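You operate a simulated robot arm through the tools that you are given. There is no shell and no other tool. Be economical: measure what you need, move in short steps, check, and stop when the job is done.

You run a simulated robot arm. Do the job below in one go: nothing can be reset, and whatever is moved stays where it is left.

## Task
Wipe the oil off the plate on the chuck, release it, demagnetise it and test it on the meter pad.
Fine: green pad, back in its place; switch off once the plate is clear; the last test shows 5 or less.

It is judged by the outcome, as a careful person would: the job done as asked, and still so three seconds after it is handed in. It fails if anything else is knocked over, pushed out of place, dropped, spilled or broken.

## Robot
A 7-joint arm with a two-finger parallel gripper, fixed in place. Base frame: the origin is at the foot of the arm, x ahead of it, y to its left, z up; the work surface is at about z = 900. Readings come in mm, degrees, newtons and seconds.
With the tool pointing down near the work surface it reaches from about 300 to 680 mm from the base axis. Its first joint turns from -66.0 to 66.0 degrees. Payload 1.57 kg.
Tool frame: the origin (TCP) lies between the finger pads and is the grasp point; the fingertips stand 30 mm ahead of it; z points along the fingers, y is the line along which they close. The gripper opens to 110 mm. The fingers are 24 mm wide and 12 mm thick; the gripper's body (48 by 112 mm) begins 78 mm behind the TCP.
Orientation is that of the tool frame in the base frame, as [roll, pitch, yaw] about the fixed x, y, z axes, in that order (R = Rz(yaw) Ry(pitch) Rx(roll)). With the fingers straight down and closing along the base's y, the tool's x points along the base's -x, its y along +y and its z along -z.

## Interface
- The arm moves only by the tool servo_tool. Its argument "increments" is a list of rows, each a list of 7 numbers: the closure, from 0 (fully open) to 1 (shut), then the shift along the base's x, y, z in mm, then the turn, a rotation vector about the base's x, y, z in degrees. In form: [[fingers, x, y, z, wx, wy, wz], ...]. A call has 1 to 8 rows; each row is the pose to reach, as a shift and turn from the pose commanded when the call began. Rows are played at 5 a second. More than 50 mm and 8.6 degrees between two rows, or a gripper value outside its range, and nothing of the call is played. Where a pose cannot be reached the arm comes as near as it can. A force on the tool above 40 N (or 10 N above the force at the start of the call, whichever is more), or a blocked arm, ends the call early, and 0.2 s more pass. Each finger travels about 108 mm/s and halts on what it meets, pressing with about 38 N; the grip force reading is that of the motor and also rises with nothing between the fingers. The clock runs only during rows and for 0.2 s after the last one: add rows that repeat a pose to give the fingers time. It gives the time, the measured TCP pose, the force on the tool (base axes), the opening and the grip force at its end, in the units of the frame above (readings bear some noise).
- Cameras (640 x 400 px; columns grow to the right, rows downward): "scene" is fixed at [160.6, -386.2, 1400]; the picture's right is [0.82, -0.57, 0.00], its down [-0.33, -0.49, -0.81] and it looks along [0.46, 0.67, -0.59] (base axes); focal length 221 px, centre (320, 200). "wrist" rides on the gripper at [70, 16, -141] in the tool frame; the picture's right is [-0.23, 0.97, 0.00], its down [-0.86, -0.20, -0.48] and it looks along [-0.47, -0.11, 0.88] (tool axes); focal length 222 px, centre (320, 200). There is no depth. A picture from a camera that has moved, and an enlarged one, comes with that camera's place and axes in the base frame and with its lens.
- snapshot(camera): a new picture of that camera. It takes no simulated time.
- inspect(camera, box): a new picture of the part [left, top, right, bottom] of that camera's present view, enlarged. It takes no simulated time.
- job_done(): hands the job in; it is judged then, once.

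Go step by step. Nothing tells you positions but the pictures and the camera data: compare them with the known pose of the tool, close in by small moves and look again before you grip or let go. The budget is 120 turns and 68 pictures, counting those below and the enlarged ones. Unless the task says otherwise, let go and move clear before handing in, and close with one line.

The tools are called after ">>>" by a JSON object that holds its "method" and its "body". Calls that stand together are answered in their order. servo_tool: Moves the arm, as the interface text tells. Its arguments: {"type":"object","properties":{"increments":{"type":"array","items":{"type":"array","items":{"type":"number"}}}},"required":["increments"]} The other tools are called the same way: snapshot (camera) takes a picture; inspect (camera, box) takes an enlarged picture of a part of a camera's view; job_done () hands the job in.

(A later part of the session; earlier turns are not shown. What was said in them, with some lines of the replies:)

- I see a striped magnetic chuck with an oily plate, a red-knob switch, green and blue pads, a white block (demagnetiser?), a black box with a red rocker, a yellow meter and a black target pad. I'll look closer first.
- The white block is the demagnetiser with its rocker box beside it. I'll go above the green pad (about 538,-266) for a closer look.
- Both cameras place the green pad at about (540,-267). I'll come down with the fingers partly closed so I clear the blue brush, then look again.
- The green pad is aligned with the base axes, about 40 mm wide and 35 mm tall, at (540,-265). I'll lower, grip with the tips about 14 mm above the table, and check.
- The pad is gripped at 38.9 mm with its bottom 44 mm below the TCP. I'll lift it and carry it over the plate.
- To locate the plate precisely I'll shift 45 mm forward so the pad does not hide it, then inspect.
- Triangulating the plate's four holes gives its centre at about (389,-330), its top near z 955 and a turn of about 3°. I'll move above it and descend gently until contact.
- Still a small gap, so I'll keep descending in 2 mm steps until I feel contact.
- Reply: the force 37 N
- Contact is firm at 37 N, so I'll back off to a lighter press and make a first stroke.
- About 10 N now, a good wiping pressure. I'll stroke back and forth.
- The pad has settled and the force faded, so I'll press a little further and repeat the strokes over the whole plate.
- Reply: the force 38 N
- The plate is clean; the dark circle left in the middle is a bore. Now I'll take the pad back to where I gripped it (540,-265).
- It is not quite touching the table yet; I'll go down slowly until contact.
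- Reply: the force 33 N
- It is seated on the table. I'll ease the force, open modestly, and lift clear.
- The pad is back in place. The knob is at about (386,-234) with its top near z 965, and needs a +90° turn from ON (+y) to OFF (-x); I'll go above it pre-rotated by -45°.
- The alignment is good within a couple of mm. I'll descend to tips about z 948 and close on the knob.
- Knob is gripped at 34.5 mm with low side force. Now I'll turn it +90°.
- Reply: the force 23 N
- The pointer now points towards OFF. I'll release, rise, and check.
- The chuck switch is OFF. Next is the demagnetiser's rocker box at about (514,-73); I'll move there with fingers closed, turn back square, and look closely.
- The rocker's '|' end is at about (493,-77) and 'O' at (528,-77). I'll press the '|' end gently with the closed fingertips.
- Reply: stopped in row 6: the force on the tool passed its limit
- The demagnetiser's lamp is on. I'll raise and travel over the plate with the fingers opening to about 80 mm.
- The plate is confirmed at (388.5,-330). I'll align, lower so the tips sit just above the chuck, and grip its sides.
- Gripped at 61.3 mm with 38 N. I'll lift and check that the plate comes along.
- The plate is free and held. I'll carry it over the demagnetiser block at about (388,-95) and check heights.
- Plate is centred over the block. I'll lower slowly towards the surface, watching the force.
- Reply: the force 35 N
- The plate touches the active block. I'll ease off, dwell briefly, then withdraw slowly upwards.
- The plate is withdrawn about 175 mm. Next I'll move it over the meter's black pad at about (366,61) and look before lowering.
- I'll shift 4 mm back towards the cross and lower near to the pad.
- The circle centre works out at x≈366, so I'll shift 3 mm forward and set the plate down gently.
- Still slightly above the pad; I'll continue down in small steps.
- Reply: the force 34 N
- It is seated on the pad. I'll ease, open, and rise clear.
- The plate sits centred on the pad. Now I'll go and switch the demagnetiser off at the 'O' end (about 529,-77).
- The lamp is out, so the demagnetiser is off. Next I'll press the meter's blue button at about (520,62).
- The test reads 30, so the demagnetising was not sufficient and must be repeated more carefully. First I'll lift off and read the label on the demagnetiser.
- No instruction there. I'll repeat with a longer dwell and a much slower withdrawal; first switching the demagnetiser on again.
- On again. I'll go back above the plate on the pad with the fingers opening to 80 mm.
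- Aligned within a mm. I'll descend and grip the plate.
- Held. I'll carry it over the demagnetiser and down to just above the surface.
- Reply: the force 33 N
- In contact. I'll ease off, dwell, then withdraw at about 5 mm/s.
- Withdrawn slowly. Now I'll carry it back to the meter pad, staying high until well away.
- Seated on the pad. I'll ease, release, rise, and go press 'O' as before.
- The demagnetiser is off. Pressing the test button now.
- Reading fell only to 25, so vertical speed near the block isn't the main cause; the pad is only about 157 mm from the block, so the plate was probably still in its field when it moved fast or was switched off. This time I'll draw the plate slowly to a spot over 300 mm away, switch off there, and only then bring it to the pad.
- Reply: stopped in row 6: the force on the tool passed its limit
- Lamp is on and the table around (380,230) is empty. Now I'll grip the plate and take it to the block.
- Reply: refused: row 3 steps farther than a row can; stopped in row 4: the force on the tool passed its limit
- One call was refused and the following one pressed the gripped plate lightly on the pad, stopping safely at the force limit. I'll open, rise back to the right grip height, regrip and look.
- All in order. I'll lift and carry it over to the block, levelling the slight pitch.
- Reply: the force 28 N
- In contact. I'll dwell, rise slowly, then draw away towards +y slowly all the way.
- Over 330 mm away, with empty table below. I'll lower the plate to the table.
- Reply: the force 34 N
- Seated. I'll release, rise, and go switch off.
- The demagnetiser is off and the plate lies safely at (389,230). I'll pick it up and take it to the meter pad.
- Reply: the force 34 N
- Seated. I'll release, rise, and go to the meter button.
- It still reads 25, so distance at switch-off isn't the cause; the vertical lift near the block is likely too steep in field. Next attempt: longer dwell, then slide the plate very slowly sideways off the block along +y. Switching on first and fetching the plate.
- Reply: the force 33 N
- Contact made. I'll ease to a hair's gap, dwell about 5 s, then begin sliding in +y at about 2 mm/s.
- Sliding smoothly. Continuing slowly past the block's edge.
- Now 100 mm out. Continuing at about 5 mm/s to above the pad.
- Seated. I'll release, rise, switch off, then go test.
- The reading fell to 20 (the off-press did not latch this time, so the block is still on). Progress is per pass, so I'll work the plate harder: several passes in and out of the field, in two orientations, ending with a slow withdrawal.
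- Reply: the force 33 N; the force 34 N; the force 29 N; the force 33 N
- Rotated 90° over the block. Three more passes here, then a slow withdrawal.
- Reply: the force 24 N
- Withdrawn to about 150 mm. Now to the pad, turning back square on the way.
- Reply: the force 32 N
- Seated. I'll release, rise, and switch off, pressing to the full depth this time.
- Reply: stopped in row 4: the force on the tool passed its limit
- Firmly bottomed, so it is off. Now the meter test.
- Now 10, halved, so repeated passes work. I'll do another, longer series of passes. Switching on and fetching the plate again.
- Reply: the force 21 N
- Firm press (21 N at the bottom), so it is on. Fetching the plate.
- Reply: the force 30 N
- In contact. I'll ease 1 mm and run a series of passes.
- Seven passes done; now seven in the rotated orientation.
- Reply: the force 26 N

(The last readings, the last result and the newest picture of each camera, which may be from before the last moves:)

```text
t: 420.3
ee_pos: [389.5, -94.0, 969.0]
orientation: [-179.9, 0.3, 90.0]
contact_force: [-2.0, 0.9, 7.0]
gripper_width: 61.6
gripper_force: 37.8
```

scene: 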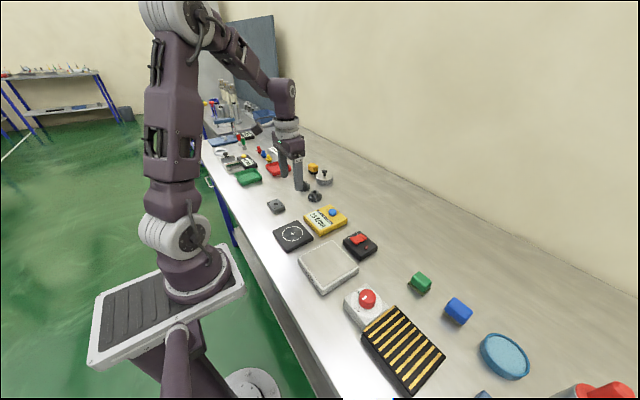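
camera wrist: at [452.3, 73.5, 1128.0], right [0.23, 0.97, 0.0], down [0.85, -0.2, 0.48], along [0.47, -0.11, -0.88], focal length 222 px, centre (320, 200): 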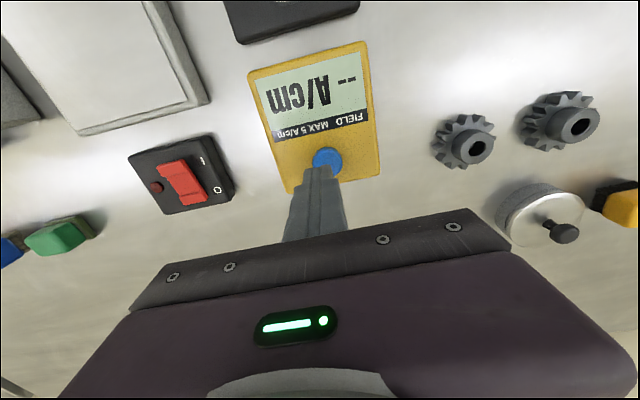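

Fourteen passes done. Now the final, slow withdrawal.

>>> {"method": "servo_tool", "body": {"increments": [[0.6, 0, 0, 0.3, 0, 0, 0], [0.6, 0, 0, 0.6, 0, 0, 0], [0.6, 0, 0, 0.9, 0, 0, 0], [0.6, 0, 0, 1.2, 0, 0, 0], [0.6, 0, 0, 1.6, 0, 0, 0], [0.6, 0, 0, 2, 0, 0, 0], [0.6, 0, 0, 2.4, 0, 0, 0], [0.6, 0, 0, 2.8, 0, 0, 0]]}}

>>> {"method": "servo_tool", "body": {"increments": [[0.6, 0, 0, 0.4, 0, 0, 0], [0.6, 0, 0, 0.8, 0, 0, 0], [0.6, 0, 0, 1.2, 0, 0, 0], [0.6, 0, 0, 1.6, 0, 0, 0], [0.6, 0, 0, 2, 0, 0, 0], [0.6, 0, 0, 2.4, 0, 0, 0], [0.6, 0, 0, 2.8, 0, 0, 0], [0.6, 0, 0, 3.2, 0, 0, 0]]}}

>>> {"method": "servo_tool", "body": {"increments": [[0.6, 0, 0, 0.5, 0, 0, 0], [0.6, 0, 0, 1, 0, 0, 0], [0.6, 0, 0, 1.5, 0, 0, 0], [0.6, 0, 0, 2, 0, 0, 0], [0.6, 0, 0, 2.5, 0, 0, 0], [0.6, 0, 0, 3, 0, 0, 0], [0.6, 0, 0, 3.5, 0, 0, 0], [0.6, 0, 0, 4, 0, 0, 0]]}}

>>> {"method": "servo_tool", "body": {"increments": [[0.6, 0, 0, 0.6, 0, 0, 0], [0.6, 0, 0, 1.2, 0, 0, 0], [0.6, 0, 0, 1.8, 0, 0, 0], [0.6, 0, 0, 2.4, 0, 0, 0], [0.6, 0, 0, 3, 0, 0, 0], [0.6, 0, 0, 3.6, 0, 0, 0], [0.6, 0, 0, 4.2, 0, 0, 0], [0.6, 0, 0, 4.8, 0, 0, 0]]}}

>>> {"method": "servo_tool", "body": {"increments": [[0.6, 0, 0, 0.6, 0, 0, 0], [0.6, 0, 0, 1.2, 0, 0, 0], [0.6, 0, 0, 1.8, 0, 0, 0], [0.6, 0, 0, 2.4, 0, 0, 0], [0.6, 0, 0, 3, 0, 0, 0], [0.6, 0, 0, 3.6, 0, 0, 0], [0.6, 0, 0, 4.2, 0, 0, 0], [0.6, 0, 0, 4.8, 0, 0, 0]]}}

>>> {"method": "servo_tool", "body": {"increments": [[0.6, 0, 0, 0.8, 0, 0, 0], [0.6, 0, 0, 1.6, 0, 0, 0], [0.6, 0, 0, 2.4, 0, 0, 0], [0.6, 0, 0, 3.2, 0, 0, 0], [0.6, 0, 0, 4, 0, 0, 0], [0.6, 0, 0, 4.8, 0, 0, 0], [0.6, 0, 0, 5.6, 0, 0, 0], [0.6, 0, 0, 6.4, 0, 0, 0]]}}

>>> {"method": "servo_tool", "body": {"increments": [[0.6, 0, 0, 0.8, 0, 0, 0], [0.6, 0, 0, 1.6, 0, 0, 0], [0.6, 0, 0, 2.4, 0, 0, 0], [0.6, 0, 0, 3.2, 0, 0, 0], [0.6, 0, 0, 4, 0, 0, 0], [0.6, 0, 0, 4.8, 0, 0, 0], [0.6, 0, 0, 5.6, 0, 0, 0], [0.6, 0, 0, 6.4, 0, 0, 0]]}}

>>> {"method": "servo_tool", "body": {"increments": [[0.6, 0, 0, 1, 0, 0, 0], [0.6, 0, 0, 2, 0, 0, 0], [0.6, 0, 0, 3, 0, 0, 0], [0.6, 0, 0, 4, 0, 0, 0], [0.6, 0, 0, 5, 0, 0, 0], [0.6, 0, 0, 6, 0, 0, 0], [0.6, 0, 0, 7, 0, 0, 0], [0.6, 0, 0, 8, 0, 0, 0]]}}

>>> {"method": "servo_tool", "body": {"increments": [[0.6, 0, 0, 1, 0, 0, 0], [0.6, 0, 0, 2, 0, 0, 0], [0.6, 0, 0, 3, 0, 0, 0], [0.6, 0, 0, 4, 0, 0, 0], [0.6, 0, 0, 5, 0, 0, 0], [0.6, 0, 0, 6, 0, 0, 0], [0.6, 0, 0, 7, 0, 0, 0], [0.6, 0, 0, 8, 0, 0, 0]]}}

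>>> {"method": "servo_tool", "body": {"increments": [[0.6, 0, 0, 1.2, 0, 0, 0], [0.6, 0, 0, 2.4, 0, 0, 0], [0.6, 0, 0, 3.6, 0, 0, 0], [0.6, 0, 0, 4.8, 0, 0, 0], [0.6, 0, 0, 6, 0, 0, 0], [0.6, 0, 0, 7.2, 0, 0, 0], [0.6, 0, 0, 8.4, 0, 0, 0], [0.6, 0, 0, 9.6, 0, 0, 0]]}}

>>> {"method": "servo_tool", "body": {"increments": [[0.6, 0, 0, 1.5, 0, 0, 0], [0.6, 0, 0, 3, 0, 0, 0], [0.6, 0, 0, 4.5, 0, 0, 0], [0.6, 0, 0, 6, 0, 0, 0], [0.6, 0, 0, 7.5, 0, 0, 0], [0.6, 0, 0, 9, 0, 0, 0], [0.6, 0, 0, 10.5, 0, 0, 0], [0.6, 0, 0, 12, 0, 0, 0]]}}

>>> {"method": "servo_tool", "body": {"increments": [[0.6, 0, 0, 1.5, 0, 0, 0], [0.6, 0, 0, 3, 0, 0, 0], [0.6, 0, 0, 4.5, 0, 0, 0], [0.6, 0, 0, 6, 0, 0, 0], [0.6, 0, 0, 7.5, 0, 0, 0], [0.6, 0, 0, 9, 0, 0, 0], [0.6, 0, 0, 10.5, 0, 0, 0], [0.6, 0, 0, 12, 0, 0, 0]]}}

>>> {"method": "servo_tool", "body": {"increments": [[0.6, 0, 0, 2, 0, 0, 0], [0.6, 0, 0, 4, 0, 0, 0], [0.6, 0, 0, 6, 0, 0, 0], [0.6, 0, 0, 8, 0, 0, 0], [0.6, 0, 0, 10, 0, 0, 0], [0.6, 0, 0, 12, 0, 0, 0], [0.6, 0, 0, 14, 0, 0, 0], [0.6, 0, 0, 16, 0, 0, 0]]}}

>>> {"method": "servo_tool", "body": {"increments": [[0.6, 0, 0, 2, 0, 0, 0], [0.6, 0, 0, 4, 0, 0, 0], [0.6, 0, 0, 6, 0, 0, 0], [0.6, 0, 0, 8, 0, 0, 0], [0.6, 0, 0, 10, 0, 0, 0], [0.6, 0, 0, 12, 0, 0, 0], [0.6, 0, 0, 14, 0, 0, 0], [0.6, 0, 0, 16, 0, 0, 0]]}}

>>> {"method": "servo_tool", "body": {"increments": [[0.6, 0, 0, 2.5, 0, 0, 0], [0.6, 0, 0, 5, 0, 0, 0], [0.6, 0, 0, 7.5, 0, 0, 0], [0.6, 0, 0, 10, 0, 0, 0], [0.6, 0, 0, 12.5, 0, 0, 0], [0.6, 0, 0, 15, 0, 0, 0], [0.6, 0, 0, 17.5, 0, 0, 0], [0.6, 0, 0, 20, 0, 0, 0]]}}

>>> {"method": "servo_tool", "body": {"increments": [[0.6, 0, 0, 3, 0, 0, 0], [0.6, 0, 0, 6, 0, 0, 0], [0.6, 0, 0, 9, 0, 0, 0], [0.6, 0, 0, 12, 0, 0, 0], [0.6, 0, 0, 15, 0, 0, 0], [0.6, 0, 0, 18, 0, 0, 0], [0.6, 0, 0, 21, 0, 0, 0], [0.6, 0, 0, 24, 0, 0, 0]]}}

>>> {"method": "servo_tool", "body": {"increments": [[0.6, -2, 12, 8, 0, 0, 7.5], [0.6, -4, 24, 16, 0, 0, 15], [0.6, -6, 36, 22, 0, 0, 22.5], [0.6, -8, 48, 26, 0, 0, 30], [0.6, -10, 60, 28, 0, 0, 37.5], [0.6, -12, 74, 28, 0, 0, 45], [0.6, -14, 88, 28, 0, 0, 52.5], [0.6, -16, 102, 28, 0, 0, 60]]}}

```text
t: 422.1
ee_pos: [389.9, -93.3, 971.8]
orientation: [-179.8, 0.2, 90.1]
contact_force: [0.7, -0.4, -2.8]
gripper_width: 61.7
gripper_force: 37.8
```

```text
t: 423.9
ee_pos: [390.4, -93.5, 973.0]
orientation: [-179.9, 0.3, 90.0]
contact_force: [0.3, 0.4, -3.7]
gripper_width: 61.6
gripper_force: 37.6
```

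```text
t: 425.7
ee_pos: [389.4, -92.9, 976.9]
orientation: [-179.9, 0.3, 90.0]
contact_force: [0.4, 0.6, -3.3]
gripper_width: 61.6
gripper_force: 37.8
```

```text
t: 427.5
ee_pos: [390.3, -93.7, 983.5]
orientation: [-179.9, 0.3, 89.9]
contact_force: [0.8, -0.4, -4.1]
gripper_width: 61.6
gripper_force: 37.8
```

```text
t: 429.3
ee_pos: [390.3, -92.4, 986.7]
orientation: [-179.9, 0.2, 90.0]
contact_force: [-0.1, 0.5, -3.8]
gripper_width: 61.6
gripper_force: 38.4
```

```text
t: 431.1
ee_pos: [390.2, -93.5, 993.9]
orientation: [-179.9, 0.3, 90.1]
contact_force: [0.2, -0.8, -2.7]
gripper_width: 61.8
gripper_force: 37.7
```

```text
t: 432.9
ee_pos: [390.6, -91.7, 1001.3]
orientation: [-179.9, 0.3, 90.0]
contact_force: [-0.3, -0.1, -3.6]
gripper_width: 61.6
gripper_force: 38.0
```

```text
t: 434.7
ee_pos: [389.7, -93.9, 1008.3]
orientation: [-179.8, 0.2, 90.0]
contact_force: [1.1, 0.1, -4.0]
gripper_width: 61.6
gripper_force: 37.8
```

```text
t: 436.5
ee_pos: [390.5, -92.2, 1016.7]
orientation: [-179.9, 0.2, 90.0]
contact_force: [1.0, -0.7, -3.5]
gripper_width: 61.6
gripper_force: 37.9
```

```text
t: 438.3
ee_pos: [390.9, -93.6, 1025.2]
orientation: [-179.8, 0.2, 90.1]
contact_force: [0.5, -0.1, -3.0]
gripper_width: 61.5
gripper_force: 37.7
```

```text
t: 440.1
ee_pos: [390.6, -92.5, 1037.3]
orientation: [-179.9, 0.2, 90.1]
contact_force: [0.2, 0.3, -2.9]
gripper_width: 61.6
gripper_force: 37.9
```

```text
t: 441.9
ee_pos: [390.7, -93.0, 1050.2]
orientation: [-179.9, 0.3, 90.0]
contact_force: [-0.5, 0.1, -3.6]
gripper_width: 61.5
gripper_force: 37.9
```

```text
t: 443.7
ee_pos: [390.9, -94.2, 1066.4]
orientation: [180.0, 0.3, 90.0]
contact_force: [0.1, -0.8, -3.7]
gripper_width: 61.7
gripper_force: 38.0
```

```text
t: 445.5
ee_pos: [389.8, -94.7, 1081.6]
orientation: [-179.9, 0.1, 90.0]
contact_force: [0.5, -0.9, -3.7]
gripper_width: 61.7
gripper_force: 37.8
```

```text
t: 447.3
ee_pos: [389.1, -93.0, 1103.4]
orientation: [-179.8, 0.2, 90.0]
contact_force: [0.3, -0.2, -2.6]
gripper_width: 61.7
gripper_force: 37.6
```

```text
t: 449.1
ee_pos: [389.8, -92.9, 1126.4]
orientation: [-179.9, 0.2, 90.0]
contact_force: [-0.7, 0.1, -3.5]
gripper_width: 61.8
gripper_force: 38.2
```

```text
t: 450.9
ee_pos: [373.3, 8.6, 1153.8]
orientation: [-180.0, 0.3, 150.0]
contact_force: [0.0, -0.1, -3.4]
gripper_width: 61.7
gripper_force: 38.1
```

>>> {"method": "servo_tool", "body": {"increments": [[0.6, -2, 17, 0, 0, 0, 7.5], [0.6, -4, 34, -15, 0, 0, 15], [0.6, -7.5, 52.5, -40, 0, 0, 22.5], [0.6, -7.5, 52.5, -75, 0, 0, 30], [0.6, -7.5, 52.5, -115, 0, 0, 30], [0.6, -7.5, 52.5, -155, 0, 0, 30], [0.6, -7.5, 52.5, -180, 0, 0, 30], [0.6, -7.5, 52.5, -191, 0, 0, 30]]}}

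>>> {"method": "servo_tool", "body": {"increments": [[0.6, 0, 0, -2, 0, 0, 0], [0.6, 0, 0, -3.5, 0, 0, 0], [0.6, 0, 0, -4.5, 0, 0, 0], [0.6, 0, 0, -5.2, 0, 0, 0], [0.6, 0, 0, -5.2, 0, 0, 0]]}}

```text
t: 452.7
ee_pos: [366.9, 61.6, 964.5]
orientation: [-179.8, 0.4, -180.0]
contact_force: [1.2, 0.0, -4.4]
gripper_width: 61.6
gripper_force: 37.8
```

```text
t: 453.9
ee_pos: [367.2, 61.1, 957.4]
orientation: [-179.8, 0.2, 180.0]
contact_force: [-0.2, 0.0, -3.4]
gripper_width: 61.8
gripper_force: 38.1
```

>>> {"method": "servo_tool", "body": {"increments": [[0.6, 0, 0, -0.6, 0, 0, 0], [0.6, 0, 0, -1.2, 0, 0, 0], [0.6, 0, 0, -1.8, 0, 0, 0], [0.6, 0, 0, -1.8, 0, 0, 0]]}}

```text
t: 454.9
ee_pos: [365.4, 61.4, 955.3]
orientation: [-180.0, 0.3, -180.0]
contact_force: [-2.9, -5.2, 34.2]
gripper_width: 61.6
gripper_force: 37.6
```

Seated. I'll release, rise and switch off with a full-depth press.

>>> {"method": "servo_tool", "body": {"increments": [[0.6, 0, 0, 1.7, 0, 0, 0], [0.4, 0, 0, 1.7, 0, 0, 0], [0.27, 0, 0, 1.7, 0, 0, 0], [0.27, 0, 0, 1.7, 0, 0, 0], [0.27, 0, 0, 30, 0, 0, 0], [0.27, 0, 0, 70, 0, 0, 0], [0.4, 0, 0, 105, 0, 0, 0], [0.4, 0, 0, 105, 0, 0, 0]]}}

>>> {"method": "servo_tool", "body": {"increments": [[0.6, 27, -23, 0, 0, 0, 0], [0.8, 54, -46, 0, 0, 0, 0], [1, 81, -69, 0, 0, 0, 0], [1, 108, -92, 0, 0, 0, 0], [1, 135, -115, 0, 0, 0, 0], [1, 163, -138, 0, 0, 0, 0], [1, 163, -138, -40, 0, 0, 0], [1, 163, -138, -80, 0, 0, 0]]}}

>>> {"method": "servo_tool", "body": {"increments": [[1, 0, 0, -5, 0, 0, 0], [1, 0, 0, -9, 0, 0, 0], [1, 0, 0, -12, 0, 0, 0], [1, 0, 0, -14, 0, 0, 0], [1, 0, 0, -16, 0, 0, 0], [1, 0, 0, -18, 0, 0, 0], [1, 0, 0, -18, 0, 0, 0]]}}

```text
t: 456.7
ee_pos: [367.5, 61.3, 1061.4]
orientation: [-179.9, 0.2, -180.0]
contact_force: [-0.1, -0.8, 0.0]
gripper_width: 66.0
gripper_force: 0.1
```

```text
t: 458.5
ee_pos: [531.1, -77.6, 982.8]
orientation: [-179.9, 0.4, 180.0]
contact_force: [-0.8, 1.0, -0.3]
gripper_width: 0.0
gripper_force: 21.6
```

```text
t: 460.1
ee_pos: [529.4, -77.6, 962.8]
orientation: [-179.9, 0.3, -179.9]
contact_force: [1.0, -0.8, 1.2]
gripper_width: 0.0
gripper_force: 21.0
```

>>> {"method": "servo_tool", "body": {"increments": [[1, 0, 0, -0.5, 0, 0, 0], [1, 0, 0, -1, 0, 0, 0], [1, 0, 0, -1.5, 0, 0, 0], [1, 0, 0, -1.5, 0, 0, 0]]}}

>>> {"method": "servo_tool", "body": {"increments": [[1, 0, 0, 40, 0, 0, 0], [1, -2, 30, 60, 0, 0, 0], [1, -5, 65, 60, 0, 0, 0], [1, -8, 105, 60, 0, 0, 0], [1, -10, 141, 60, 0, 0, 0], [1, -10, 141, 25, 0, 0, 0], [1, -10, 141, 12, 0, 0, 0], [1, -10, 141, 9, 0, 0, 0]]}}

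```text
t: 461.1
ee_pos: [528.3, -77.2, 962.0]
orientation: [-179.8, 0.3, -180.0]
contact_force: [-4.8, 1.9, 15.1]
gripper_width: 0.2
gripper_force: 20.8
```

```text
t: 462.9
ee_pos: [519.1, 65.1, 969.5]
orientation: [-179.8, 0.2, 180.0]
contact_force: [0.5, 0.3, 0.1]
gripper_width: 0.0
gripper_force: 21.4
```

Off again (15 N at the bottom). Pressing the test button, lifting clear, and using the last picture to read the result.

>>> {"method": "servo_tool", "body": {"increments": [[1, 0, 0, -4, 0, 0, 0], [1, 0, 0, -7, 0, 0, 0], [1, 0, 0, -8.5, 0, 0, 0], [1, 0, 0, -9.7, 0, 0, 0], [1, 0, 0, -9.7, 0, 0, 0]]}}

>>> {"method": "servo_tool", "body": {"increments": [[1, 0, 0, 20, 0, 0, 0], [1, 0, 0, 60, 0, 0, 0], [1, 0, 0, 100, 0, 0, 0], [1, 0, 0, 100, 0, 0, 0]]}}

>>> {"method": "inspect", "body": {"camera": "scene", "box": [260, 180, 388, 260]}}

```text
t: 464.1
ee_pos: [520.5, 64.7, 961.1]
orientation: [-179.9, 0.1, 180.0]
contact_force: [-0.9, 1.3, 2.5]
gripper_width: 0.1
gripper_force: 21.1
```

```text
t: 465.1
ee_pos: [519.6, 64.8, 1061.8]
orientation: [-179.9, 0.3, 180.0]
contact_force: [0.3, 0.3, 0.1]
gripper_width: 0.0
gripper_force: 21.6
```

```text
5.00 times, centred on (324, 220) of scene
camera zoom: at [160.6, -386.2, 1400.0], right [0.82, -0.57, 0.0], down [-0.33, -0.49, -0.81], along [0.46, 0.67, -0.59], focal length 1106 px, centre (300, 100)
```

zoom: 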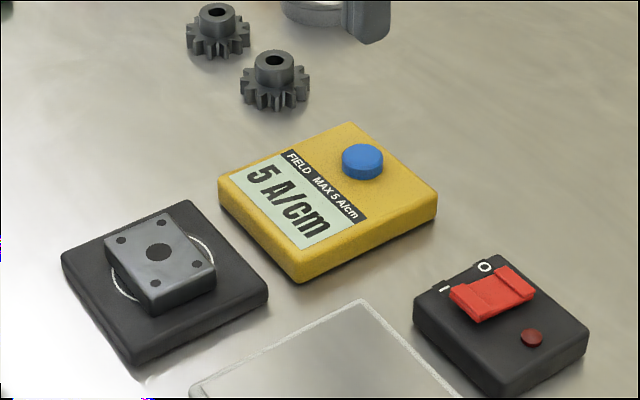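

The meter shows 5 A/cm, the demagnetiser lamp is out, the plate lies on the pad and the arm is clear, so I'm handing in.

>>> {"method": "job_done", "body": {}}

```text
The job is handed in.
```

The plate is wiped, released and demagnetised, and its last test on the meter pad read 5 A/cm, right at the limit. It took repeated passes over the demagnetiser, with earlier tests reading 30, 25, 25, 20 and 10. The chuck and demagnetiser are off and the green pad is back in its place.
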